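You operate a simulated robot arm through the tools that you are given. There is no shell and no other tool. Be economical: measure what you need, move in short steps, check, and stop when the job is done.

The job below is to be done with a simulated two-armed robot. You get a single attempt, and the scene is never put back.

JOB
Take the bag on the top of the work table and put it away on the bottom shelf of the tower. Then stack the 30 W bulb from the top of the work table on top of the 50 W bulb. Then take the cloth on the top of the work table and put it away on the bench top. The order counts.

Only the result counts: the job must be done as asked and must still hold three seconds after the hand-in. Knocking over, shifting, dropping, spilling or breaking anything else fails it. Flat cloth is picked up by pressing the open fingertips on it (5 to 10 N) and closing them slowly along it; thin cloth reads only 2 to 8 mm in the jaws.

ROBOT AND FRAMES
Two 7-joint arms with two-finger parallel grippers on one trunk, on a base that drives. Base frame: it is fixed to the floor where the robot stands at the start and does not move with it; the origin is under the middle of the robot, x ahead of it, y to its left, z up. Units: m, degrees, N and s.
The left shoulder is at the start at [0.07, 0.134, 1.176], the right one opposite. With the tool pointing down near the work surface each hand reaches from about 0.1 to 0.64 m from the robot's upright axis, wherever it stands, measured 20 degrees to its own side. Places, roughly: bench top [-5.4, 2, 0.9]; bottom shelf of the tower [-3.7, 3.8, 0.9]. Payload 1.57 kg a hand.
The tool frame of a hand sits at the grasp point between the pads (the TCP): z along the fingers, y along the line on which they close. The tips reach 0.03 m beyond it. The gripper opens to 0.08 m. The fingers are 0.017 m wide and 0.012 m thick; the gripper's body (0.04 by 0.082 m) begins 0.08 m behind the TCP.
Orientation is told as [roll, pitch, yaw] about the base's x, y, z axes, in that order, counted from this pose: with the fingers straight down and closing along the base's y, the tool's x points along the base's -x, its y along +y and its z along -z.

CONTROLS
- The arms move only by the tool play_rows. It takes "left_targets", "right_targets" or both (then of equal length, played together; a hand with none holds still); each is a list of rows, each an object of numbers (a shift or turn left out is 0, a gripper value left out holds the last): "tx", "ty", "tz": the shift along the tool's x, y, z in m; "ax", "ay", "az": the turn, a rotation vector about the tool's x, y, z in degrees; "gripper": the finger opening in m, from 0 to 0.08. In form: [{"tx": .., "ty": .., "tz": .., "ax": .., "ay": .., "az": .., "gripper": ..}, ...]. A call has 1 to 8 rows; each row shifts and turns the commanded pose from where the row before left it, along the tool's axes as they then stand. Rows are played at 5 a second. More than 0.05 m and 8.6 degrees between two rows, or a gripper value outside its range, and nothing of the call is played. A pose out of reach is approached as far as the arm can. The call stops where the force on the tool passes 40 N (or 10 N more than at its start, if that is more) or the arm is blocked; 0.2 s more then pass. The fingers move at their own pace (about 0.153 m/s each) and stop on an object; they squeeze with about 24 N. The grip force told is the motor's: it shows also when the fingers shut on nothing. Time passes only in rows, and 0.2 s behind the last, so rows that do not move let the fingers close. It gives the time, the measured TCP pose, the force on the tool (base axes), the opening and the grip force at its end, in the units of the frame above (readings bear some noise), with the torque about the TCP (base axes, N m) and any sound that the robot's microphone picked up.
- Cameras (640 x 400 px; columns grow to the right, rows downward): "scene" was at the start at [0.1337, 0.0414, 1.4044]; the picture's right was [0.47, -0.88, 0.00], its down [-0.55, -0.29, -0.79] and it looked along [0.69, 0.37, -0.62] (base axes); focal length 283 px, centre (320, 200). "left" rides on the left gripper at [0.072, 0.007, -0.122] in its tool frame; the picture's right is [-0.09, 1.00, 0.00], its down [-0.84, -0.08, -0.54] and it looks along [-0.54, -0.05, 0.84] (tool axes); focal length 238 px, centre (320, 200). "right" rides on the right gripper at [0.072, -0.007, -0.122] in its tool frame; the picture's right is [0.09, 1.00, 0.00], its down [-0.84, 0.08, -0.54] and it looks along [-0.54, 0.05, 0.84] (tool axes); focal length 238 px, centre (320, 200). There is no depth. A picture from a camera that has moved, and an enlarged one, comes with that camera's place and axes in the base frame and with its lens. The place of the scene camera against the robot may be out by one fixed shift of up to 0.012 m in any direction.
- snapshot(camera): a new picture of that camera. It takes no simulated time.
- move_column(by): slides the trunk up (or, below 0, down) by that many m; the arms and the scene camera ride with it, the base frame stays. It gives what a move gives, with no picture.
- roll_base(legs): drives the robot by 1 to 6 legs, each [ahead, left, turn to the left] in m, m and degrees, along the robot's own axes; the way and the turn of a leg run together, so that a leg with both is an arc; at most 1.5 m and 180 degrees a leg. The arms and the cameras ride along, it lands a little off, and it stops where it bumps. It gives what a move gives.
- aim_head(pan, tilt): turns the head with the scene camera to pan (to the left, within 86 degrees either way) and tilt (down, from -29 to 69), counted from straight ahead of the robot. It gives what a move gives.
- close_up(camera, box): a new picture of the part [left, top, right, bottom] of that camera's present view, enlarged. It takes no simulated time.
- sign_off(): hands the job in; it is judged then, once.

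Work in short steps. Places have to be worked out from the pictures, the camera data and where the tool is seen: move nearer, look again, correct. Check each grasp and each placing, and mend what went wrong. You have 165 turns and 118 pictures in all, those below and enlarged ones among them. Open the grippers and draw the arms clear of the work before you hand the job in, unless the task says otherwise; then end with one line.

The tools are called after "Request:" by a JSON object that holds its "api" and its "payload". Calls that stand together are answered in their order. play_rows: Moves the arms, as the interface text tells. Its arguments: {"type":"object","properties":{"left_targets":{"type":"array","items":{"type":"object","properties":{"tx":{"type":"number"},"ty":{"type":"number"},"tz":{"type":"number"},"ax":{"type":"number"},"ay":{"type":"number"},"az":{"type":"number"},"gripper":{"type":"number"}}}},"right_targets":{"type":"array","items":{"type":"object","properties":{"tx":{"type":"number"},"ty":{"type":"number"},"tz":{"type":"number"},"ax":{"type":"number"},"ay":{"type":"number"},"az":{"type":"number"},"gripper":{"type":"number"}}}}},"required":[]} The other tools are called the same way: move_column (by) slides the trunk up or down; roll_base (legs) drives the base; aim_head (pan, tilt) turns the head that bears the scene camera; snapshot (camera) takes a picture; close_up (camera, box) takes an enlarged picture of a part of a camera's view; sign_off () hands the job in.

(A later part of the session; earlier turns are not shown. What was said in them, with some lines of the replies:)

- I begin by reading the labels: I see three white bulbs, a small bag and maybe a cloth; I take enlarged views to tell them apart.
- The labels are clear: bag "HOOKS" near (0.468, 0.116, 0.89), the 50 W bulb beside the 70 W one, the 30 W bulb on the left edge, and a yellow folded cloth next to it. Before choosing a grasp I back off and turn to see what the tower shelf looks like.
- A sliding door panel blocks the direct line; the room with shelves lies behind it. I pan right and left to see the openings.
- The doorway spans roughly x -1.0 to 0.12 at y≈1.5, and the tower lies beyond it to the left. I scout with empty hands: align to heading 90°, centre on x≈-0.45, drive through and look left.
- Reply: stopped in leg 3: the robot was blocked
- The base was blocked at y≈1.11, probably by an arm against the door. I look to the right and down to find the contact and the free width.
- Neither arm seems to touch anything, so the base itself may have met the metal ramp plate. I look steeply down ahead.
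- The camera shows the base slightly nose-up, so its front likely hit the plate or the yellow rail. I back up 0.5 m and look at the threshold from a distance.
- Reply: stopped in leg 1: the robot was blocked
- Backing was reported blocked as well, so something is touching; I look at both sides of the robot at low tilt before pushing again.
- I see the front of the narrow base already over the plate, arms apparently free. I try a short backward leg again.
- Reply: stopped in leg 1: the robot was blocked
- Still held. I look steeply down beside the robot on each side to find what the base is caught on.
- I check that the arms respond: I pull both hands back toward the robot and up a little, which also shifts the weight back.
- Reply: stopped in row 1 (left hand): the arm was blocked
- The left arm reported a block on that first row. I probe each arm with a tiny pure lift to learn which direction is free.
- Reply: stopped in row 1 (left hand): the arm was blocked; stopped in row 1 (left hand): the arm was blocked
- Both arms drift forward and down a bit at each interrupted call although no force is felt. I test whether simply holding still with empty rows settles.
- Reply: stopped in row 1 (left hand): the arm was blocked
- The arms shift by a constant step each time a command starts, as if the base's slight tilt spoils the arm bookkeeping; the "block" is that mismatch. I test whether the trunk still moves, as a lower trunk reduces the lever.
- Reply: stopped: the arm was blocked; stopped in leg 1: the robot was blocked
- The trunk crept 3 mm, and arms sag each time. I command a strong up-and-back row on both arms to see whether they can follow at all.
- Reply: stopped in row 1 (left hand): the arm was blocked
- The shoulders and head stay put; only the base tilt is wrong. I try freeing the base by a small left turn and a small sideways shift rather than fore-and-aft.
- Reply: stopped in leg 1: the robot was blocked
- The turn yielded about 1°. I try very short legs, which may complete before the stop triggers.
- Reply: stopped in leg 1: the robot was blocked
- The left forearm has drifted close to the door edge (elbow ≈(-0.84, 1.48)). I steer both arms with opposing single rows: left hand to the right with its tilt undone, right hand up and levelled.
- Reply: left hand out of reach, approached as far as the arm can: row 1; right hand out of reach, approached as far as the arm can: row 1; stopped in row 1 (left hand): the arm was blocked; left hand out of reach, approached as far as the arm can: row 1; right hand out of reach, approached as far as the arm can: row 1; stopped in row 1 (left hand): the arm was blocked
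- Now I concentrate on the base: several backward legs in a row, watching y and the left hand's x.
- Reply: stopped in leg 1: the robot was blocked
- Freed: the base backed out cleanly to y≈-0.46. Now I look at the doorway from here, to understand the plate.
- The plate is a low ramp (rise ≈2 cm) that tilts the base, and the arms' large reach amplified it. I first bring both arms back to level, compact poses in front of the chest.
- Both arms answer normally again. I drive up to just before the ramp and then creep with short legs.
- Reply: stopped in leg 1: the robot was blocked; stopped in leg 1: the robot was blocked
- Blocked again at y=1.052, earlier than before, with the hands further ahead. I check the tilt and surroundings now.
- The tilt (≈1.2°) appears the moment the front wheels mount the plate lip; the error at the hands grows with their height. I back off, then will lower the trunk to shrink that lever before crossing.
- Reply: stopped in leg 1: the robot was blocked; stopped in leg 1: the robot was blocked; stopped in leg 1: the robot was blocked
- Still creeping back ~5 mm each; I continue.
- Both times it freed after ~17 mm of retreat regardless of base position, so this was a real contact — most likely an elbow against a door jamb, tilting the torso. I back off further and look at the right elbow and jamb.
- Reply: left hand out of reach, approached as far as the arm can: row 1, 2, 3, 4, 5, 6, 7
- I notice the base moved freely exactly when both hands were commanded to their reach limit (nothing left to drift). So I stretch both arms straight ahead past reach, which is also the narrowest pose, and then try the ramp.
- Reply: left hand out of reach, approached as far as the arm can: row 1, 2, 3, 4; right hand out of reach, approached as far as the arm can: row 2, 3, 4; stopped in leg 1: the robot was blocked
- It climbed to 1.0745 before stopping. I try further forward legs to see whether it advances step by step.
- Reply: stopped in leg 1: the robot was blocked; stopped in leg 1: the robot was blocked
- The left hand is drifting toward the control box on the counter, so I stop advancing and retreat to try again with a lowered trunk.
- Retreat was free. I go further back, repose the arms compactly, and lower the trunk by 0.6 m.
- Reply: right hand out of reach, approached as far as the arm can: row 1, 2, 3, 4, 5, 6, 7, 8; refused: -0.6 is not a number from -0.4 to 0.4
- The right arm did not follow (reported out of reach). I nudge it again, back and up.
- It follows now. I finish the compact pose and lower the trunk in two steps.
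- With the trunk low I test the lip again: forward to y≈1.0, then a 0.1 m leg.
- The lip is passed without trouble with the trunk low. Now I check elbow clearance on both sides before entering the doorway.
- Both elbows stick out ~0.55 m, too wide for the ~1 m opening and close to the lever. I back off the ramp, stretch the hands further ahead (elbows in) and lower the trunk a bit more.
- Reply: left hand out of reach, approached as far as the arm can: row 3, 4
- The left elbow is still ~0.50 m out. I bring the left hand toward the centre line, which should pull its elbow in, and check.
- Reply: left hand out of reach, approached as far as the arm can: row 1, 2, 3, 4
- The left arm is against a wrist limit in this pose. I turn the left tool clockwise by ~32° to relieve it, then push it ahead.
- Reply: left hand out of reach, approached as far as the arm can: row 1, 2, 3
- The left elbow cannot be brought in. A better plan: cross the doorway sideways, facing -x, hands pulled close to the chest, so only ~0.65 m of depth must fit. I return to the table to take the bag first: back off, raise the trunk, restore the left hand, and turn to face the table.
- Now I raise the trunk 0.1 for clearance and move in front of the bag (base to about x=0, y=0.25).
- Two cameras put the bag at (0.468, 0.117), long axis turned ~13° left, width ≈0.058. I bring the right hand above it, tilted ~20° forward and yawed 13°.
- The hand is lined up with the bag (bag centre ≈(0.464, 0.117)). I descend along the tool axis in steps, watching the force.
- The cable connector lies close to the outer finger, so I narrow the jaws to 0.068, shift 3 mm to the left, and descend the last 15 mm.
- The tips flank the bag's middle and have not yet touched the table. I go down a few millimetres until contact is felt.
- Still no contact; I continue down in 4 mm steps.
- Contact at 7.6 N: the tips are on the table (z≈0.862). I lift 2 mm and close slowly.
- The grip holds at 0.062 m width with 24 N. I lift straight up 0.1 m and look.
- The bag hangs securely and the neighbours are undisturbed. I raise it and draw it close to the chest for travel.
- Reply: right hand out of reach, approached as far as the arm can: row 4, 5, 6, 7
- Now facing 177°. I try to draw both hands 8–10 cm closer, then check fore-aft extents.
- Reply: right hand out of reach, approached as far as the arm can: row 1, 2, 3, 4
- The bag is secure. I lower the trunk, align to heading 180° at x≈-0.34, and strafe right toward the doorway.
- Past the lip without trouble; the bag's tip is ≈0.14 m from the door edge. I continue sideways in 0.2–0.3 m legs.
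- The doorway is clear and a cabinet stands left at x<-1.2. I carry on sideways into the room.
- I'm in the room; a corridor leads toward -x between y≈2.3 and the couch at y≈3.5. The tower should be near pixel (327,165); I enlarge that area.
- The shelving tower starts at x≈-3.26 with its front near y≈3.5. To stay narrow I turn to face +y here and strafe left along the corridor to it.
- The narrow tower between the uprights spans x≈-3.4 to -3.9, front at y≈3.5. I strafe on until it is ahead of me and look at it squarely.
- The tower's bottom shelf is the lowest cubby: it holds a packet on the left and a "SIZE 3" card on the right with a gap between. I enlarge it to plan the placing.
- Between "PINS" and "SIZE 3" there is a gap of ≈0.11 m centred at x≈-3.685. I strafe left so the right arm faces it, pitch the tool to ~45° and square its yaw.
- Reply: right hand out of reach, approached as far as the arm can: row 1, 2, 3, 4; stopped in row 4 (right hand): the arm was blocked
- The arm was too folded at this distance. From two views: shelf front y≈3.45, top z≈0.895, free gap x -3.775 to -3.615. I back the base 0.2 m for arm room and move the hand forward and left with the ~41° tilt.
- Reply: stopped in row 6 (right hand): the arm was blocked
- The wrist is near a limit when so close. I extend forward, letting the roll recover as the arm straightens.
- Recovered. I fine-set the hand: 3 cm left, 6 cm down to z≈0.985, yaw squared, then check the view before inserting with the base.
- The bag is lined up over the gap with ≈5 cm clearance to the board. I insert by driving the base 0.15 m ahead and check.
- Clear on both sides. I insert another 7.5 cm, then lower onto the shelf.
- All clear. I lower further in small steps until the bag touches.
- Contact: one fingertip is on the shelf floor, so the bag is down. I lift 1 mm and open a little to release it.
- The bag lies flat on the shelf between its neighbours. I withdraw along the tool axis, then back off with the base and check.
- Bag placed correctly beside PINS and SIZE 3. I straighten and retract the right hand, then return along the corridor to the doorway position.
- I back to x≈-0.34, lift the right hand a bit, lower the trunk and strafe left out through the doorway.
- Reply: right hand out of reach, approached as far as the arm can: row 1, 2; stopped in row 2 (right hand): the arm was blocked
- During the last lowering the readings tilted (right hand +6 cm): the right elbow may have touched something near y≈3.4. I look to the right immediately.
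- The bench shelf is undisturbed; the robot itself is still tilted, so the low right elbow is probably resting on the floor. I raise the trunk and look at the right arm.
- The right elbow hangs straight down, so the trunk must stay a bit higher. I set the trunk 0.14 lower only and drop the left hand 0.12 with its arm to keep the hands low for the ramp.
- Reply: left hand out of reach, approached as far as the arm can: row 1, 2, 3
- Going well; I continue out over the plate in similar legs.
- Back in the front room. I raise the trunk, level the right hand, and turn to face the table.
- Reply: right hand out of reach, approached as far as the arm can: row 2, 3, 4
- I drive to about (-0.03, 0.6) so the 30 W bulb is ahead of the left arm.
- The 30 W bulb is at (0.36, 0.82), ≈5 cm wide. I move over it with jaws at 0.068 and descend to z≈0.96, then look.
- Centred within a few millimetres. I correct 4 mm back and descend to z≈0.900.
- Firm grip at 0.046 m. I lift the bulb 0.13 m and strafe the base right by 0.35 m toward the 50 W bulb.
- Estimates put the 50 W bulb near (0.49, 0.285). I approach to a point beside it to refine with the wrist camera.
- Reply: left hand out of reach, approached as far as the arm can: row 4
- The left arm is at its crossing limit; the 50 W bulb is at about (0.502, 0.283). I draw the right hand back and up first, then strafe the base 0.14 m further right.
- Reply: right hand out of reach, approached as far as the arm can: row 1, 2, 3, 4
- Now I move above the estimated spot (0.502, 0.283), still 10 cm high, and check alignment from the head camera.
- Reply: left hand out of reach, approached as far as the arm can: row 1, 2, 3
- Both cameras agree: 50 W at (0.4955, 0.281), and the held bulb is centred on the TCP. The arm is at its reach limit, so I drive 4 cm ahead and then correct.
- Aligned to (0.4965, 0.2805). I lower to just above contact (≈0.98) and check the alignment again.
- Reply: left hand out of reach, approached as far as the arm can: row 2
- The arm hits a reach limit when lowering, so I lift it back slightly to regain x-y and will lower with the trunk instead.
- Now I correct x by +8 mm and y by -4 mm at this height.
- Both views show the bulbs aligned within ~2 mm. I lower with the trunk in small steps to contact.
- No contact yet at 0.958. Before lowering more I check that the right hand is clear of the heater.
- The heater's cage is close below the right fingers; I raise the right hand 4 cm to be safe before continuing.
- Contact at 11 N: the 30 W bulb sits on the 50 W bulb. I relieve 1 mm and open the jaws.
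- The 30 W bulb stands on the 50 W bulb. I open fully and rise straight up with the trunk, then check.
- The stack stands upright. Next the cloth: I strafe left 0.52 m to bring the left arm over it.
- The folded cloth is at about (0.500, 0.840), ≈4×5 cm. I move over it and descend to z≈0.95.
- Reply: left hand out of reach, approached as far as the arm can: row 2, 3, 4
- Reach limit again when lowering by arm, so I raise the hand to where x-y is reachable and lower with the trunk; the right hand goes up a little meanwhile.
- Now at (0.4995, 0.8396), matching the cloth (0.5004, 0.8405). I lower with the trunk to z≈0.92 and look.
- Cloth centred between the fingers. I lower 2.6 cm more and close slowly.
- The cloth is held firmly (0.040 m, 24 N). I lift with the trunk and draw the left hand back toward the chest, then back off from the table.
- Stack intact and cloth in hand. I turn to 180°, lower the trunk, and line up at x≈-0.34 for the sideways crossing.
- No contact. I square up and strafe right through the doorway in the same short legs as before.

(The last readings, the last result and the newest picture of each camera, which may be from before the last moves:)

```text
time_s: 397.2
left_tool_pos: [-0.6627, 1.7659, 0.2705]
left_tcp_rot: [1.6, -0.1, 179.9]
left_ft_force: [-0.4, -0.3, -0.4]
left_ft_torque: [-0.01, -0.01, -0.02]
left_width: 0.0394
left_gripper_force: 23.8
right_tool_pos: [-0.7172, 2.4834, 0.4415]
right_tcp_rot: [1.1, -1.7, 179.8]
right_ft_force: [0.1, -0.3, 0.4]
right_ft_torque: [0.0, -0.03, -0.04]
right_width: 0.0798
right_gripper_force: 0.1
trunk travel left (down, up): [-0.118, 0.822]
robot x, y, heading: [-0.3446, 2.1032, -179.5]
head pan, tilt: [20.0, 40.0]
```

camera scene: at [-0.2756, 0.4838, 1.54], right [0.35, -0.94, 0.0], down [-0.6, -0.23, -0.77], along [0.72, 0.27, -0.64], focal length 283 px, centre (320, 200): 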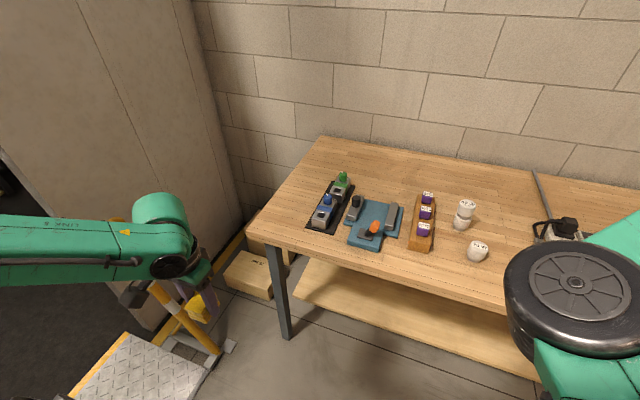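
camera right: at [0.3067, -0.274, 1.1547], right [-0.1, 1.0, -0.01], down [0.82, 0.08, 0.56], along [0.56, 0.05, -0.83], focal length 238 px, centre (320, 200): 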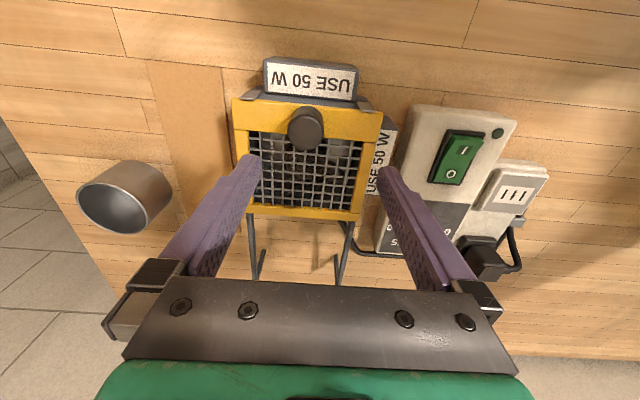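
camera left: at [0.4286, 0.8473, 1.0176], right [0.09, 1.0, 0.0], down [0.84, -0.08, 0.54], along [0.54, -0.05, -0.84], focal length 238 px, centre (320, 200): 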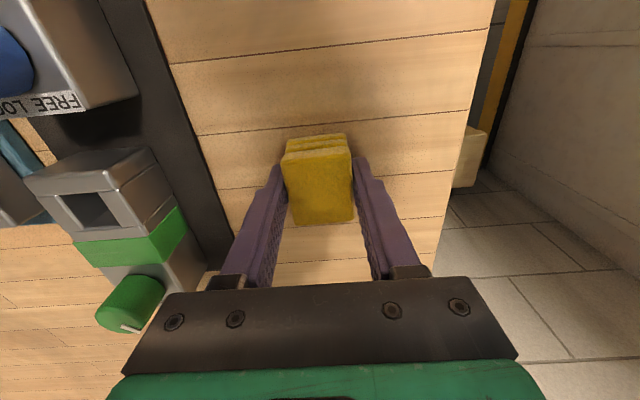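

Inside again with the cloth. I continue into the room, raise the trunk, drive to x≈-1.34, and turn to face -y for the strafe along the corridor.

Request:
{"api": "roll_base", "payload": {"legs": [[0, -0.4, 0]]}}

Request:
{"api": "move_column", "payload": {"by": 0.4}}

Request:
{"api": "move_column", "payload": {"by": 0.37}}

Request:
{"api": "roll_base", "payload": {"legs": [[0, -0.44, 0], [1.0, 0, 0], [0, 0, 89.5], [0, -1.3, 0]]}}

Request:
{"api": "aim_head", "payload": {"pan": -60, "tilt": 25}}

Request:
{"api": "snapshot", "payload": {"camera": "scene"}}

```text
time_s: 399.7
left_tool_pos: [-0.6641, 2.1567, 0.2706]
left_tcp_rot: [1.6, -0.1, 180.0]
left_ft_force: [0.0, -0.1, -0.9]
left_ft_torque: [0.04, 0.02, 0.01]
left_width: 0.0393
left_gripper_force: 23.8
right_tool_pos: [-0.7188, 2.8762, 0.4411]
right_tcp_rot: [1.1, -1.8, 180.0]
right_ft_force: [0.9, -0.4, -0.3]
right_ft_torque: [0.03, -0.01, -0.02]
right_width: 0.0798
right_gripper_force: 0.1
trunk travel left (down, up): [-0.118, 0.822]
robot x, y, heading: [-0.3445, 2.4935, -179.5]
head pan, tilt: [20.0, 40.0]
```

```text
time_s: 403.5
left_tool_pos: [-0.6644, 2.1568, 0.6703]
left_tcp_rot: [1.6, -0.1, 180.0]
left_ft_force: [0.8, 0.4, -0.9]
left_ft_torque: [0.03, 0.0, -0.03]
left_width: 0.0393
left_gripper_force: 24.3
right_tool_pos: [-0.7199, 2.8754, 0.8404]
right_tcp_rot: [1.1, -1.7, 179.9]
right_ft_force: [0.2, 0.4, -0.1]
right_ft_torque: [0.0, 0.03, -0.03]
right_width: 0.08
right_gripper_force: 0.1
trunk travel left (down, up): [-0.518, 0.422]
robot x, y, heading: [-0.3475, 2.4942, -179.9]
head pan, tilt: [20.0, 40.0]
```

```text
time_s: 407.1
left_tool_pos: [-0.6635, 2.1564, 1.0405]
left_tcp_rot: [1.6, -0.2, 180.0]
left_ft_force: [0.6, 0.2, -0.9]
left_ft_torque: [-0.02, 0.0, -0.02]
left_width: 0.0393
left_gripper_force: 23.8
right_tool_pos: [-0.7183, 2.8758, 1.2111]
right_tcp_rot: [1.2, -1.8, 179.9]
right_ft_force: [0.1, -1.0, 0.7]
right_ft_torque: [-0.05, 0.0, -0.02]
right_width: 0.08
right_gripper_force: 0.0
trunk travel left (down, up): [-0.888, 0.052]
robot x, y, heading: [-0.3449, 2.4924, -179.6]
head pan, tilt: [20.0, 40.0]
```

```text
time_s: 424.4
left_tool_pos: [-2.2983, 2.6292, 1.0396]
left_tcp_rot: [1.4, -0.1, -92.0]
left_ft_force: [0.9, -0.2, -1.4]
left_ft_torque: [-0.03, 0.0, 0.0]
left_width: 0.0393
left_gripper_force: 24.0
right_tool_pos: [-3.0184, 2.6006, 1.2117]
right_tcp_rot: [1.0, -1.7, -92.0]
right_ft_force: [-0.7, 0.5, -0.5]
right_ft_torque: [0.01, 0.01, -0.02]
right_width: 0.08
right_gripper_force: 0.2
trunk travel left (down, up): [-0.888, 0.052]
robot x, y, heading: [-2.6254, 2.965, -91.8]
head pan, tilt: [20.0, 40.0]
```

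```text
time_s: 425.9
left_tool_pos: [-2.2987, 2.6321, 1.0404]
left_tcp_rot: [1.7, -0.1, -92.0]
left_ft_force: [-1.0, 0.4, 0.9]
left_ft_torque: [0.02, 0.01, -0.01]
left_width: 0.0394
left_gripper_force: 24.0
right_tool_pos: [-3.0203, 2.5999, 1.2106]
right_tcp_rot: [1.1, -1.6, -91.9]
right_ft_force: [-0.3, 0.1, 0.6]
right_ft_torque: [0.0, 0.02, -0.02]
right_width: 0.0798
right_gripper_force: 0.1
trunk travel left (down, up): [-0.888, 0.052]
robot x, y, heading: [-2.6251, 2.9626, -91.7]
head pan, tilt: [-60.0, 25.0]
```

```text
20 pictures are left
camera scene: at [-2.6995, 2.8688, 1.5634], right [-0.48, 0.88, 0.0], down [0.37, 0.2, -0.91], along [-0.8, -0.43, -0.42], focal length 283 px, centre (320, 200)
```

scene: 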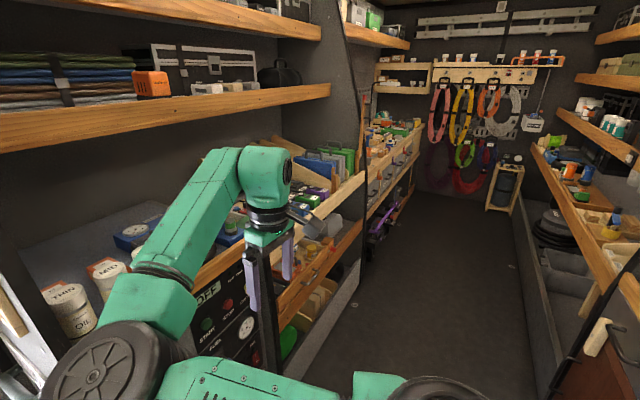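

The corridor continues; the bench top should be on the left side past the post. I strafe on by 1.3 m and look again.

Request:
{"api": "roll_base", "payload": {"legs": [[0, 0, 1.8], [0, -1.3, 0]]}}

Request:
{"api": "aim_head", "payload": {"pan": -50, "tilt": 25}}

Request:
{"api": "snapshot", "payload": {"camera": "scene"}}

```text
time_s: 432.7
left_tool_pos: [-3.5602, 2.6387, 1.0403]
left_tcp_rot: [1.5, -0.1, -90.4]
left_ft_force: [0.0, -0.2, -0.9]
left_ft_torque: [-0.04, 0.02, 0.0]
left_width: 0.0393
left_gripper_force: 24.4
right_tool_pos: [-4.2781, 2.5892, 1.212]
right_tcp_rot: [1.0, -1.7, -90.4]
right_ft_force: [0.7, 0.5, -0.2]
right_ft_torque: [-0.01, -0.01, -0.02]
right_width: 0.0799
right_gripper_force: 0.1
trunk travel left (down, up): [-0.888, 0.052]
robot x, y, heading: [-3.8927, 2.9607, -90.0]
head pan, tilt: [-60.0, 25.0]
```

```text
time_s: 433.4
left_tool_pos: [-3.5611, 2.6394, 1.0393]
left_tcp_rot: [1.6, -0.1, -90.5]
left_ft_force: [-1.0, -0.2, -0.3]
left_ft_torque: [-0.02, 0.01, 0.02]
left_width: 0.0395
left_gripper_force: 23.9
right_tool_pos: [-4.2793, 2.5889, 1.2115]
right_tcp_rot: [1.1, -1.7, -90.4]
right_ft_force: [0.4, 0.4, -0.2]
right_ft_torque: [0.02, -0.01, 0.02]
right_width: 0.0802
right_gripper_force: 0.0
trunk travel left (down, up): [-0.888, 0.052]
robot x, y, heading: [-3.8921, 2.9633, -90.1]
head pan, tilt: [-50.0, 25.0]
```

```text
19 pictures are left
camera scene: at [-3.9576, 2.8522, 1.5634], right [-0.64, 0.77, 0.0], down [0.32, 0.27, -0.91], along [-0.7, -0.58, -0.42], focal length 283 px, centre (320, 200)
```

scene: 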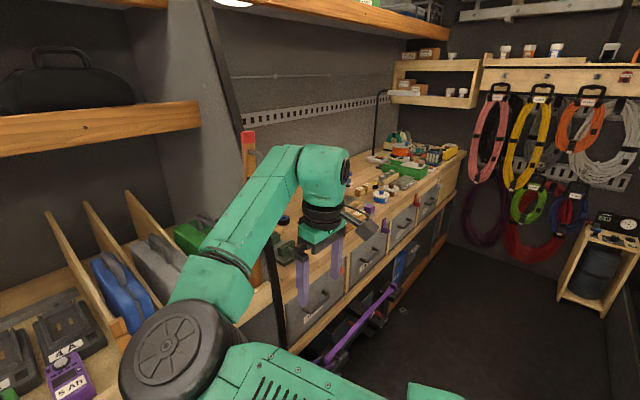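

The bench top with drawers lies ahead on the left side, from x≈-4.5 on. I strafe 1.0 m further and look for a free spot.

Request:
{"api": "roll_base", "payload": {"legs": [[0, -1.0, 0]]}}

Request:
{"api": "aim_head", "payload": {"pan": -5, "tilt": 38}}

Request:
{"api": "snapshot", "payload": {"camera": "scene"}}

```text
time_s: 438.5
left_tool_pos: [-4.5285, 2.638, 1.0392]
left_tcp_rot: [1.5, -0.1, -89.6]
left_ft_force: [0.7, 0.0, 0.0]
left_ft_torque: [0.02, 0.04, 0.04]
left_width: 0.0392
left_gripper_force: 24.1
right_tool_pos: [-5.2456, 2.5774, 1.2104]
right_tcp_rot: [1.0, -1.7, -89.6]
right_ft_force: [0.5, -0.3, 0.1]
right_ft_torque: [-0.02, 0.02, 0.01]
right_width: 0.08
right_gripper_force: 0.1
trunk travel left (down, up): [-0.888, 0.052]
robot x, y, heading: [-4.8681, 2.9521, -89.2]
head pan, tilt: [-50.0, 25.0]
```

```text
time_s: 439.6
left_tool_pos: [-4.5301, 2.6379, 1.0397]
left_tcp_rot: [1.6, -0.1, -89.6]
left_ft_force: [0.6, -0.4, -1.3]
left_ft_torque: [0.02, 0.0, -0.04]
left_width: 0.0392
left_gripper_force: 24.3
right_tool_pos: [-5.2467, 2.5777, 1.2108]
right_tcp_rot: [1.2, -1.7, -89.6]
right_ft_force: [-0.1, 0.5, -0.5]
right_ft_torque: [-0.01, 0.02, -0.02]
right_width: 0.0801
right_gripper_force: 0.2
trunk travel left (down, up): [-0.888, 0.052]
robot x, y, heading: [-4.8618, 2.9539, -89.3]
head pan, tilt: [-5.0, 38.0]
```

```text
18 pictures are left
camera scene: at [-4.8656, 2.8193, 1.5431], right [-1.0, 0.07, 0.0], down [0.05, 0.61, -0.79], along [-0.06, -0.79, -0.62], focal length 283 px, centre (320, 200)
```

scene: 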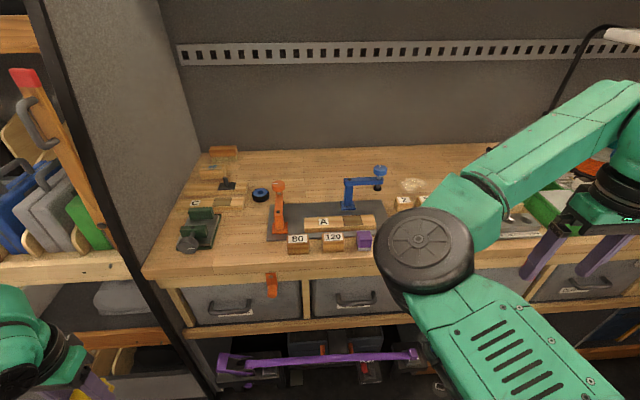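

A free patch lies near (-4.69, 2.20) on the bench front, between the green tool and the "80" block; the bench edge is at y≈2.32. I shift right 0.10 and drive 0.27 ahead, then extend the hand.

Request:
{"api": "roll_base", "payload": {"legs": [[0, -0.1, -0.8], [0.14, 0, 0]]}}

Request:
{"api": "roll_base", "payload": {"legs": [[0.13, 0, 0]]}}

Request:
{"api": "aim_head", "payload": {"pan": 15, "tilt": 45}}

Request:
{"api": "snapshot", "payload": {"camera": "scene"}}

```text
time_s: 441.7
left_tool_pos: [-4.6352, 2.4913, 1.0417]
left_tcp_rot: [1.7, -0.3, -90.4]
left_ft_force: [-0.5, 0.9, 0.0]
left_ft_torque: [-0.02, 0.0, 0.0]
left_width: 0.0393
left_gripper_force: 23.7
right_tool_pos: [-5.3526, 2.4413, 1.2125]
right_tcp_rot: [1.1, -1.9, -90.4]
right_ft_force: [-0.5, 0.5, 0.6]
right_ft_torque: [0.02, 0.0, -0.02]
right_width: 0.0801
right_gripper_force: 0.1
trunk travel left (down, up): [-0.888, 0.052]
robot x, y, heading: [-4.9641, 2.8125, -89.8]
head pan, tilt: [-5.0, 38.0]
```

```text
time_s: 443.0
left_tool_pos: [-4.635, 2.3643, 1.04]
left_tcp_rot: [1.6, -0.2, -90.3]
left_ft_force: [0.0, -0.7, -0.9]
left_ft_torque: [-0.02, 0.03, 0.0]
left_width: 0.0395
left_gripper_force: 23.6
right_tool_pos: [-5.3527, 2.3122, 1.2142]
right_tcp_rot: [1.1, -1.8, -90.5]
right_ft_force: [0.6, 0.1, 0.9]
right_ft_torque: [0.02, 0.0, 0.01]
right_width: 0.0802
right_gripper_force: 0.1
trunk travel left (down, up): [-0.888, 0.052]
robot x, y, heading: [-4.9687, 2.6792, -90.0]
head pan, tilt: [-5.0, 38.0]
```

```text
time_s: 443.8
left_tool_pos: [-4.6348, 2.3595, 1.0388]
left_tcp_rot: [1.6, 0.0, -90.3]
left_ft_force: [-0.6, 1.2, 0.8]
left_ft_torque: [0.02, 0.02, 0.02]
left_width: 0.0393
left_gripper_force: 23.9
right_tool_pos: [-5.3529, 2.3086, 1.2108]
right_tcp_rot: [1.0, -1.6, -90.4]
right_ft_force: [-0.1, -0.2, 0.3]
right_ft_torque: [0.0, -0.04, 0.0]
right_width: 0.08
right_gripper_force: 0.1
trunk travel left (down, up): [-0.888, 0.052]
robot x, y, heading: [-4.9685, 2.6804, -90.0]
head pan, tilt: [15.0, 45.0]
```

```text
17 pictures are left
camera scene: at [-4.9397, 2.552, 1.5327], right [-0.97, -0.26, 0.0], down [-0.18, 0.68, -0.71], along [0.18, -0.68, -0.71], focal length 283 px, centre (320, 200)
```

scene: 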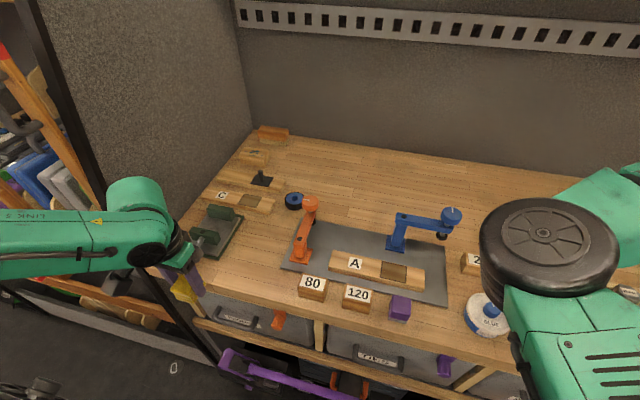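

The free patch is x -4.60 to -4.75; I aim for (-4.677, 2.205) and extend the left hand there at its present height.

Request:
{"api": "play_rows", "payload": {"left_targets": [{"tx": -0.039, "ty": -0.0105}, {"tx": -0.039, "ty": -0.0105}, {"tx": -0.039, "ty": -0.0105}, {"tx": -0.038, "ty": -0.0105}, {}]}}

Request:
{"api": "snapshot", "payload": {"camera": "left"}}

Request:
{"api": "close_up", "payload": {"camera": "scene", "box": [140, 150, 340, 330]}}

```text
time_s: 445.0
left_tool_pos: [-4.6729, 2.205, 1.039]
left_tcp_rot: [1.6, 0.1, -90.3]
left_ft_force: [0.9, 0.3, -0.9]
left_ft_torque: [0.03, 0.01, -0.01]
left_width: 0.0395
left_gripper_force: 24.1
right_tool_pos: [-5.3522, 2.3085, 1.2126]
right_tcp_rot: [0.9, -1.7, -90.4]
right_ft_force: [0.5, -0.2, 0.8]
right_ft_torque: [-0.01, 0.02, 0.03]
right_width: 0.0799
right_gripper_force: 0.0
trunk travel left (down, up): [-0.888, 0.052]
robot x, y, heading: [-4.9686, 2.6793, -89.8]
head pan, tilt: [15.0, 45.0]
```

```text
16 pictures are left
camera left: at [-4.6694, 2.2785, 1.1608], right [0.99, -0.1, 0.03], down [-0.1, -0.84, 0.54], along [-0.03, -0.54, -0.84], focal length 238 px, centre (320, 200)
```

left: 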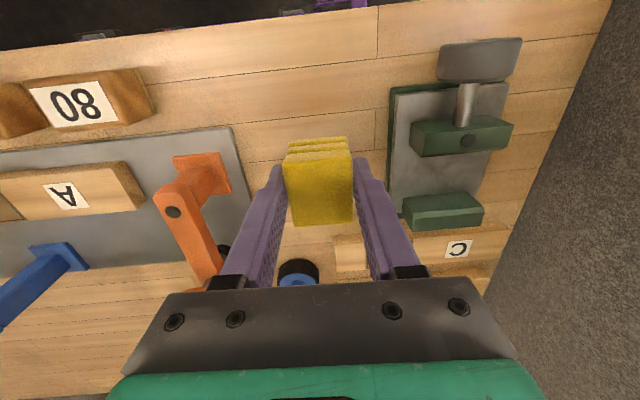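

```text
2.22 times, centred on (240, 240) of scene
camera zoom: at [-4.9387, 2.554, 1.5328], right [-0.97, -0.26, 0.0], down [-0.18, 0.68, -0.71], along [0.18, -0.68, -0.71], focal length 629 px, centre (498, 111)
```

zoom: 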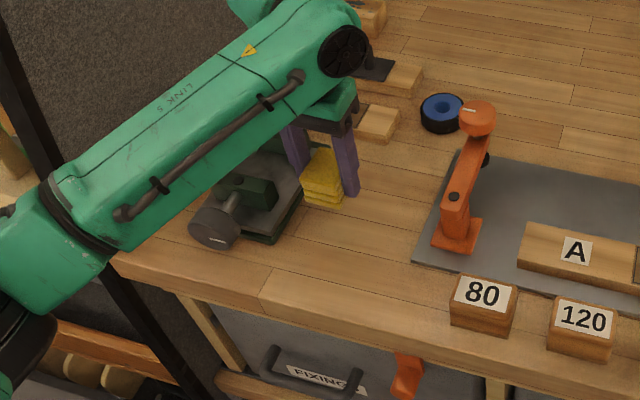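

The drop point projects to the middle of a clear patch, ~8 cm from the vise and the mat. I lower with the trunk.

Request:
{"api": "move_column", "payload": {"by": -0.08}}

Request:
{"api": "move_column", "payload": {"by": -0.015}}

Request:
{"api": "move_column", "payload": {"by": -0.008}}

```text
time_s: 446.2
left_tool_pos: [-4.6745, 2.2063, 0.9592]
left_tcp_rot: [1.6, 0.0, -90.3]
left_ft_force: [0.1, 0.0, -0.2]
left_ft_torque: [0.04, -0.03, -0.02]
left_width: 0.0396
left_gripper_force: 24.1
right_tool_pos: [-5.3533, 2.3094, 1.1311]
right_tcp_rot: [1.1, -1.6, -90.4]
right_ft_force: [-0.7, -0.3, 0.4]
right_ft_torque: [-0.03, 0.01, 0.0]
right_width: 0.0798
right_gripper_force: 0.1
trunk travel left (down, up): [-0.808, 0.132]
robot x, y, heading: [-4.9706, 2.682, -89.9]
head pan, tilt: [15.0, 45.0]
```

```text
time_s: 447.0
left_tool_pos: [-4.675, 2.2074, 0.9509]
left_tcp_rot: [1.6, -0.8, -90.4]
left_ft_force: [-3.9, 9.8, 13.5]
left_ft_torque: [0.31, 0.49, -0.3]
left_width: 0.0393
left_gripper_force: 23.9
right_tool_pos: [-5.3553, 2.3128, 1.1179]
right_tcp_rot: [1.2, -2.0, -90.3]
right_ft_force: [-0.5, 0.4, 0.8]
right_ft_torque: [0.0, -0.01, 0.0]
right_width: 0.0803
right_gripper_force: 0.1
trunk travel left (down, up): [-0.794, 0.146]
robot x, y, heading: [-4.9685, 2.6817, -90.2]
head pan, tilt: [15.0, 45.0]
stopped: the force on the tool passed its limit (the readings are from after the stop); the commanded pose is now the measured one
```

```text
time_s: 447.4
left_tool_pos: [-4.6755, 2.2061, 0.952]
left_tcp_rot: [1.6, -1.6, -90.4]
left_ft_force: [-5.8, 15.5, 19.3]
left_ft_torque: [0.73, 0.69, -0.33]
left_width: 0.0395
left_gripper_force: 24.6
right_tool_pos: [-5.3552, 2.3162, 1.1122]
right_tcp_rot: [1.2, -2.1, -90.3]
right_ft_force: [-0.3, 0.0, -0.1]
right_ft_torque: [0.01, 0.0, -0.03]
right_width: 0.0798
right_gripper_force: 0.2
trunk travel left (down, up): [-0.789, 0.151]
robot x, y, heading: [-4.9672, 2.6792, -89.8]
head pan, tilt: [15.0, 45.0]
stopped: the force on the tool passed its limit (the readings are from after the stop); the commanded pose is now the measured one
```

Contact with 20–40 N — more than wanted. I relieve 8 mm and look at what the finger met.

Request:
{"api": "move_column", "payload": {"by": 0.009}}

Request:
{"api": "snapshot", "payload": {"camera": "left"}}

Request:
{"api": "close_up", "payload": {"camera": "scene", "box": [180, 160, 320, 290]}}

```text
time_s: 448.0
left_tool_pos: [-4.6724, 2.2015, 0.9556]
left_tcp_rot: [1.7, -1.3, -90.0]
left_ft_force: [-1.0, 0.1, -0.2]
left_ft_torque: [-0.03, 0.0, 0.03]
left_width: 0.039
left_gripper_force: 23.4
right_tool_pos: [-5.3537, 2.3095, 1.1209]
right_tcp_rot: [1.1, -1.7, -90.3]
right_ft_force: [0.2, -0.5, 0.9]
right_ft_torque: [-0.05, 0.01, -0.02]
right_width: 0.0799
right_gripper_force: 0.1
trunk travel left (down, up): [-0.798, 0.142]
robot x, y, heading: [-4.9725, 2.6821, -89.8]
head pan, tilt: [15.0, 45.0]
```

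```text
14 pictures are left
camera left: at [-4.6687, 2.2777, 1.076], right [1.0, -0.09, 0.03], down [-0.09, -0.82, 0.56], along [-0.03, -0.56, -0.83], focal length 238 px, centre (320, 200)
```

left: 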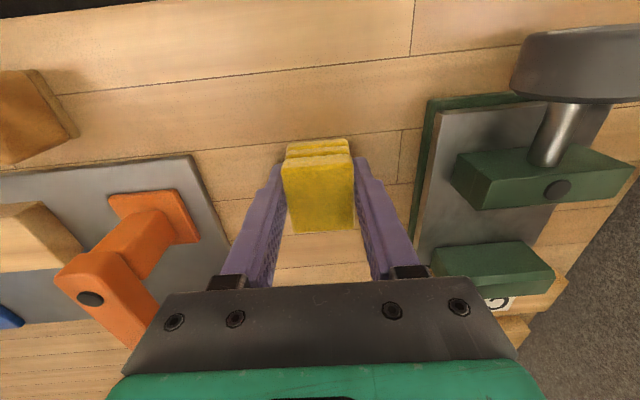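

```text
3.08 times, centred on (250, 225) of scene
camera zoom: at [-4.9399, 2.5547, 1.4419], right [-0.97, -0.26, 0.0], down [-0.18, 0.68, -0.71], along [0.18, -0.68, -0.71], focal length 870 px, centre (535, 123)
```

zoom: 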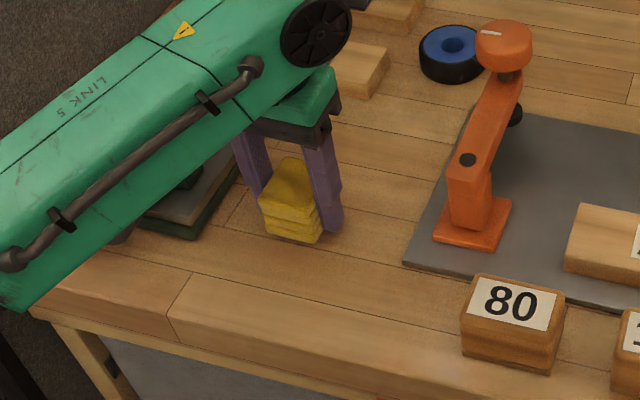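

Only the bench itself was met (surface ≈0.92); neighbours are clear. I lower 3 mm and release by opening moderately.

Request:
{"api": "move_column", "payload": {"by": -0.003}}

Request:
{"api": "play_rows", "payload": {"left_targets": [{"gripper": 0.043}, {"gripper": 0.05}, {"gripper": 0.058}, {"gripper": 0.065}, {}, {}]}}

Request:
{"api": "snapshot", "payload": {"camera": "left"}}

```text
time_s: 448.5
left_tool_pos: [-4.6722, 2.2, 0.9534]
left_tcp_rot: [1.6, -1.3, -90.1]
left_ft_force: [1.1, 0.8, -0.8]
left_ft_torque: [-0.01, 0.0, 0.0]
left_width: 0.0393
left_gripper_force: 23.8
right_tool_pos: [-5.3522, 2.3083, 1.1171]
right_tcp_rot: [1.2, -1.6, -90.3]
right_ft_force: [0.8, 0.5, 0.4]
right_ft_torque: [0.01, -0.01, -0.02]
right_width: 0.0802
right_gripper_force: 0.1
trunk travel left (down, up): [-0.795, 0.145]
robot x, y, heading: [-4.9676, 2.683, -90.0]
head pan, tilt: [15.0, 45.0]
```

```text
time_s: 449.9
left_tool_pos: [-4.6726, 2.2018, 0.9528]
left_tcp_rot: [1.6, -1.3, -89.9]
left_ft_force: [-0.9, 1.1, -0.3]
left_ft_torque: [-0.02, 0.01, -0.02]
left_width: 0.0653
left_gripper_force: 0.0
right_tool_pos: [-5.3536, 2.3095, 1.1174]
right_tcp_rot: [1.1, -1.7, -90.4]
right_ft_force: [0.7, 0.7, 0.4]
right_ft_torque: [0.01, 0.0, -0.01]
right_width: 0.0801
right_gripper_force: 0.2
trunk travel left (down, up): [-0.795, 0.145]
robot x, y, heading: [-4.9699, 2.6813, -89.9]
head pan, tilt: [15.0, 45.0]
```

```text
12 pictures are left
camera left: at [-4.6687, 2.2771, 1.073], right [1.0, -0.09, 0.03], down [-0.09, -0.82, 0.56], along [-0.03, -0.56, -0.83], focal length 238 px, centre (320, 200)
```

left: 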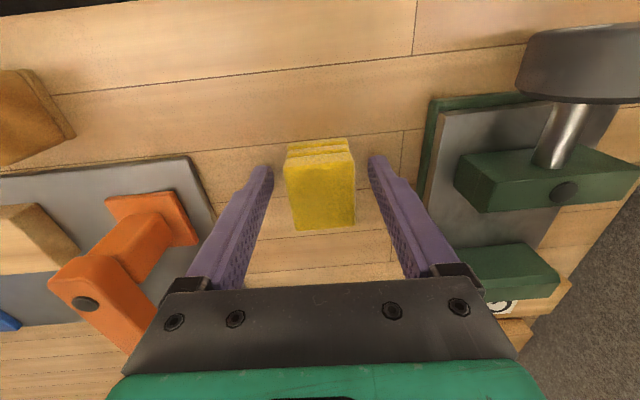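

The cloth rests on the bench, free of both fingers. I raise the trunk straight up, open fully, and back the base away.

Request:
{"api": "move_column", "payload": {"by": 0.13}}

Request:
{"api": "roll_base", "payload": {"legs": [[-0.25, 0, 0]]}}

Request:
{"api": "play_rows", "payload": {"left_targets": [{"gripper": 0.08, "tx": 0.03}, {"tx": 0.04}, {"tx": 0.03}, {}]}}

Request:
{"api": "snapshot", "payload": {"camera": "scene"}}

```text
time_s: 451.5
left_tool_pos: [-4.6715, 2.2007, 1.0818]
left_tcp_rot: [1.6, -1.3, -90.1]
left_ft_force: [0.8, 0.1, -0.3]
left_ft_torque: [0.01, -0.01, 0.03]
left_width: 0.0651
left_gripper_force: 0.1
right_tool_pos: [-5.3531, 2.3097, 1.2478]
right_tcp_rot: [1.1, -1.7, -90.4]
right_ft_force: [0.7, 0.4, 0.2]
right_ft_torque: [0.0, 0.0, -0.02]
right_width: 0.0799
right_gripper_force: 0.0
trunk travel left (down, up): [-0.925, 0.015]
robot x, y, heading: [-4.969, 2.6819, -90.0]
head pan, tilt: [15.0, 45.0]
```

```text
time_s: 453.3
left_tool_pos: [-4.6722, 2.4489, 1.0809]
left_tcp_rot: [1.6, -1.2, -90.1]
left_ft_force: [0.2, -0.2, -0.4]
left_ft_torque: [0.02, -0.02, 0.0]
left_width: 0.065
left_gripper_force: 0.0
right_tool_pos: [-5.3531, 2.5561, 1.2471]
right_tcp_rot: [1.1, -1.6, -90.3]
right_ft_force: [-0.2, 0.3, 0.3]
right_ft_torque: [0.01, 0.01, -0.01]
right_width: 0.0801
right_gripper_force: 0.1
trunk travel left (down, up): [-0.925, 0.015]
robot x, y, heading: [-4.9665, 2.9309, -89.9]
head pan, tilt: [15.0, 45.0]
```

```text
time_s: 454.3
left_tool_pos: [-4.6726, 2.5501, 1.0823]
left_tcp_rot: [1.6, -1.4, -90.2]
left_ft_force: [-0.8, 0.5, -0.2]
left_ft_torque: [0.01, 0.0, -0.02]
left_width: 0.0802
left_gripper_force: 0.1
right_tool_pos: [-5.353, 2.5587, 1.2474]
right_tcp_rot: [1.1, -1.6, -90.3]
right_ft_force: [-0.2, -1.0, 0.1]
right_ft_torque: [0.02, 0.02, -0.04]
right_width: 0.0802
right_gripper_force: 0.2
trunk travel left (down, up): [-0.925, 0.015]
robot x, y, heading: [-4.9676, 2.9335, -89.6]
head pan, tilt: [15.0, 45.0]
```

```text
11 pictures are left
camera scene: at [-4.9402, 2.8025, 1.5688], right [-0.97, -0.26, 0.0], down [-0.18, 0.68, -0.71], along [0.18, -0.68, -0.71], focal length 283 px, centre (320, 200)
```

scene: 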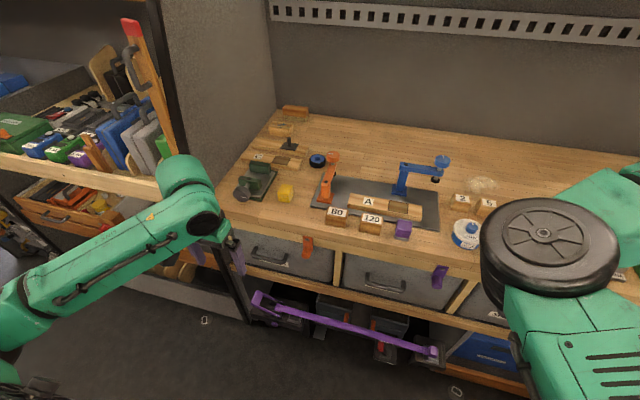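

The cloth lies on the bench top, both grippers are open and the arms are clear of everything. I hand the job in.

Request:
{"api": "sign_off", "payload": {}}

```text
The job is handed in.
```

The job is handed in: the HOOKS bag is on the tower's bottom shelf, the 30 W bulb stands on the 50 W bulb, and the cloth is on the bench top, done in that order.
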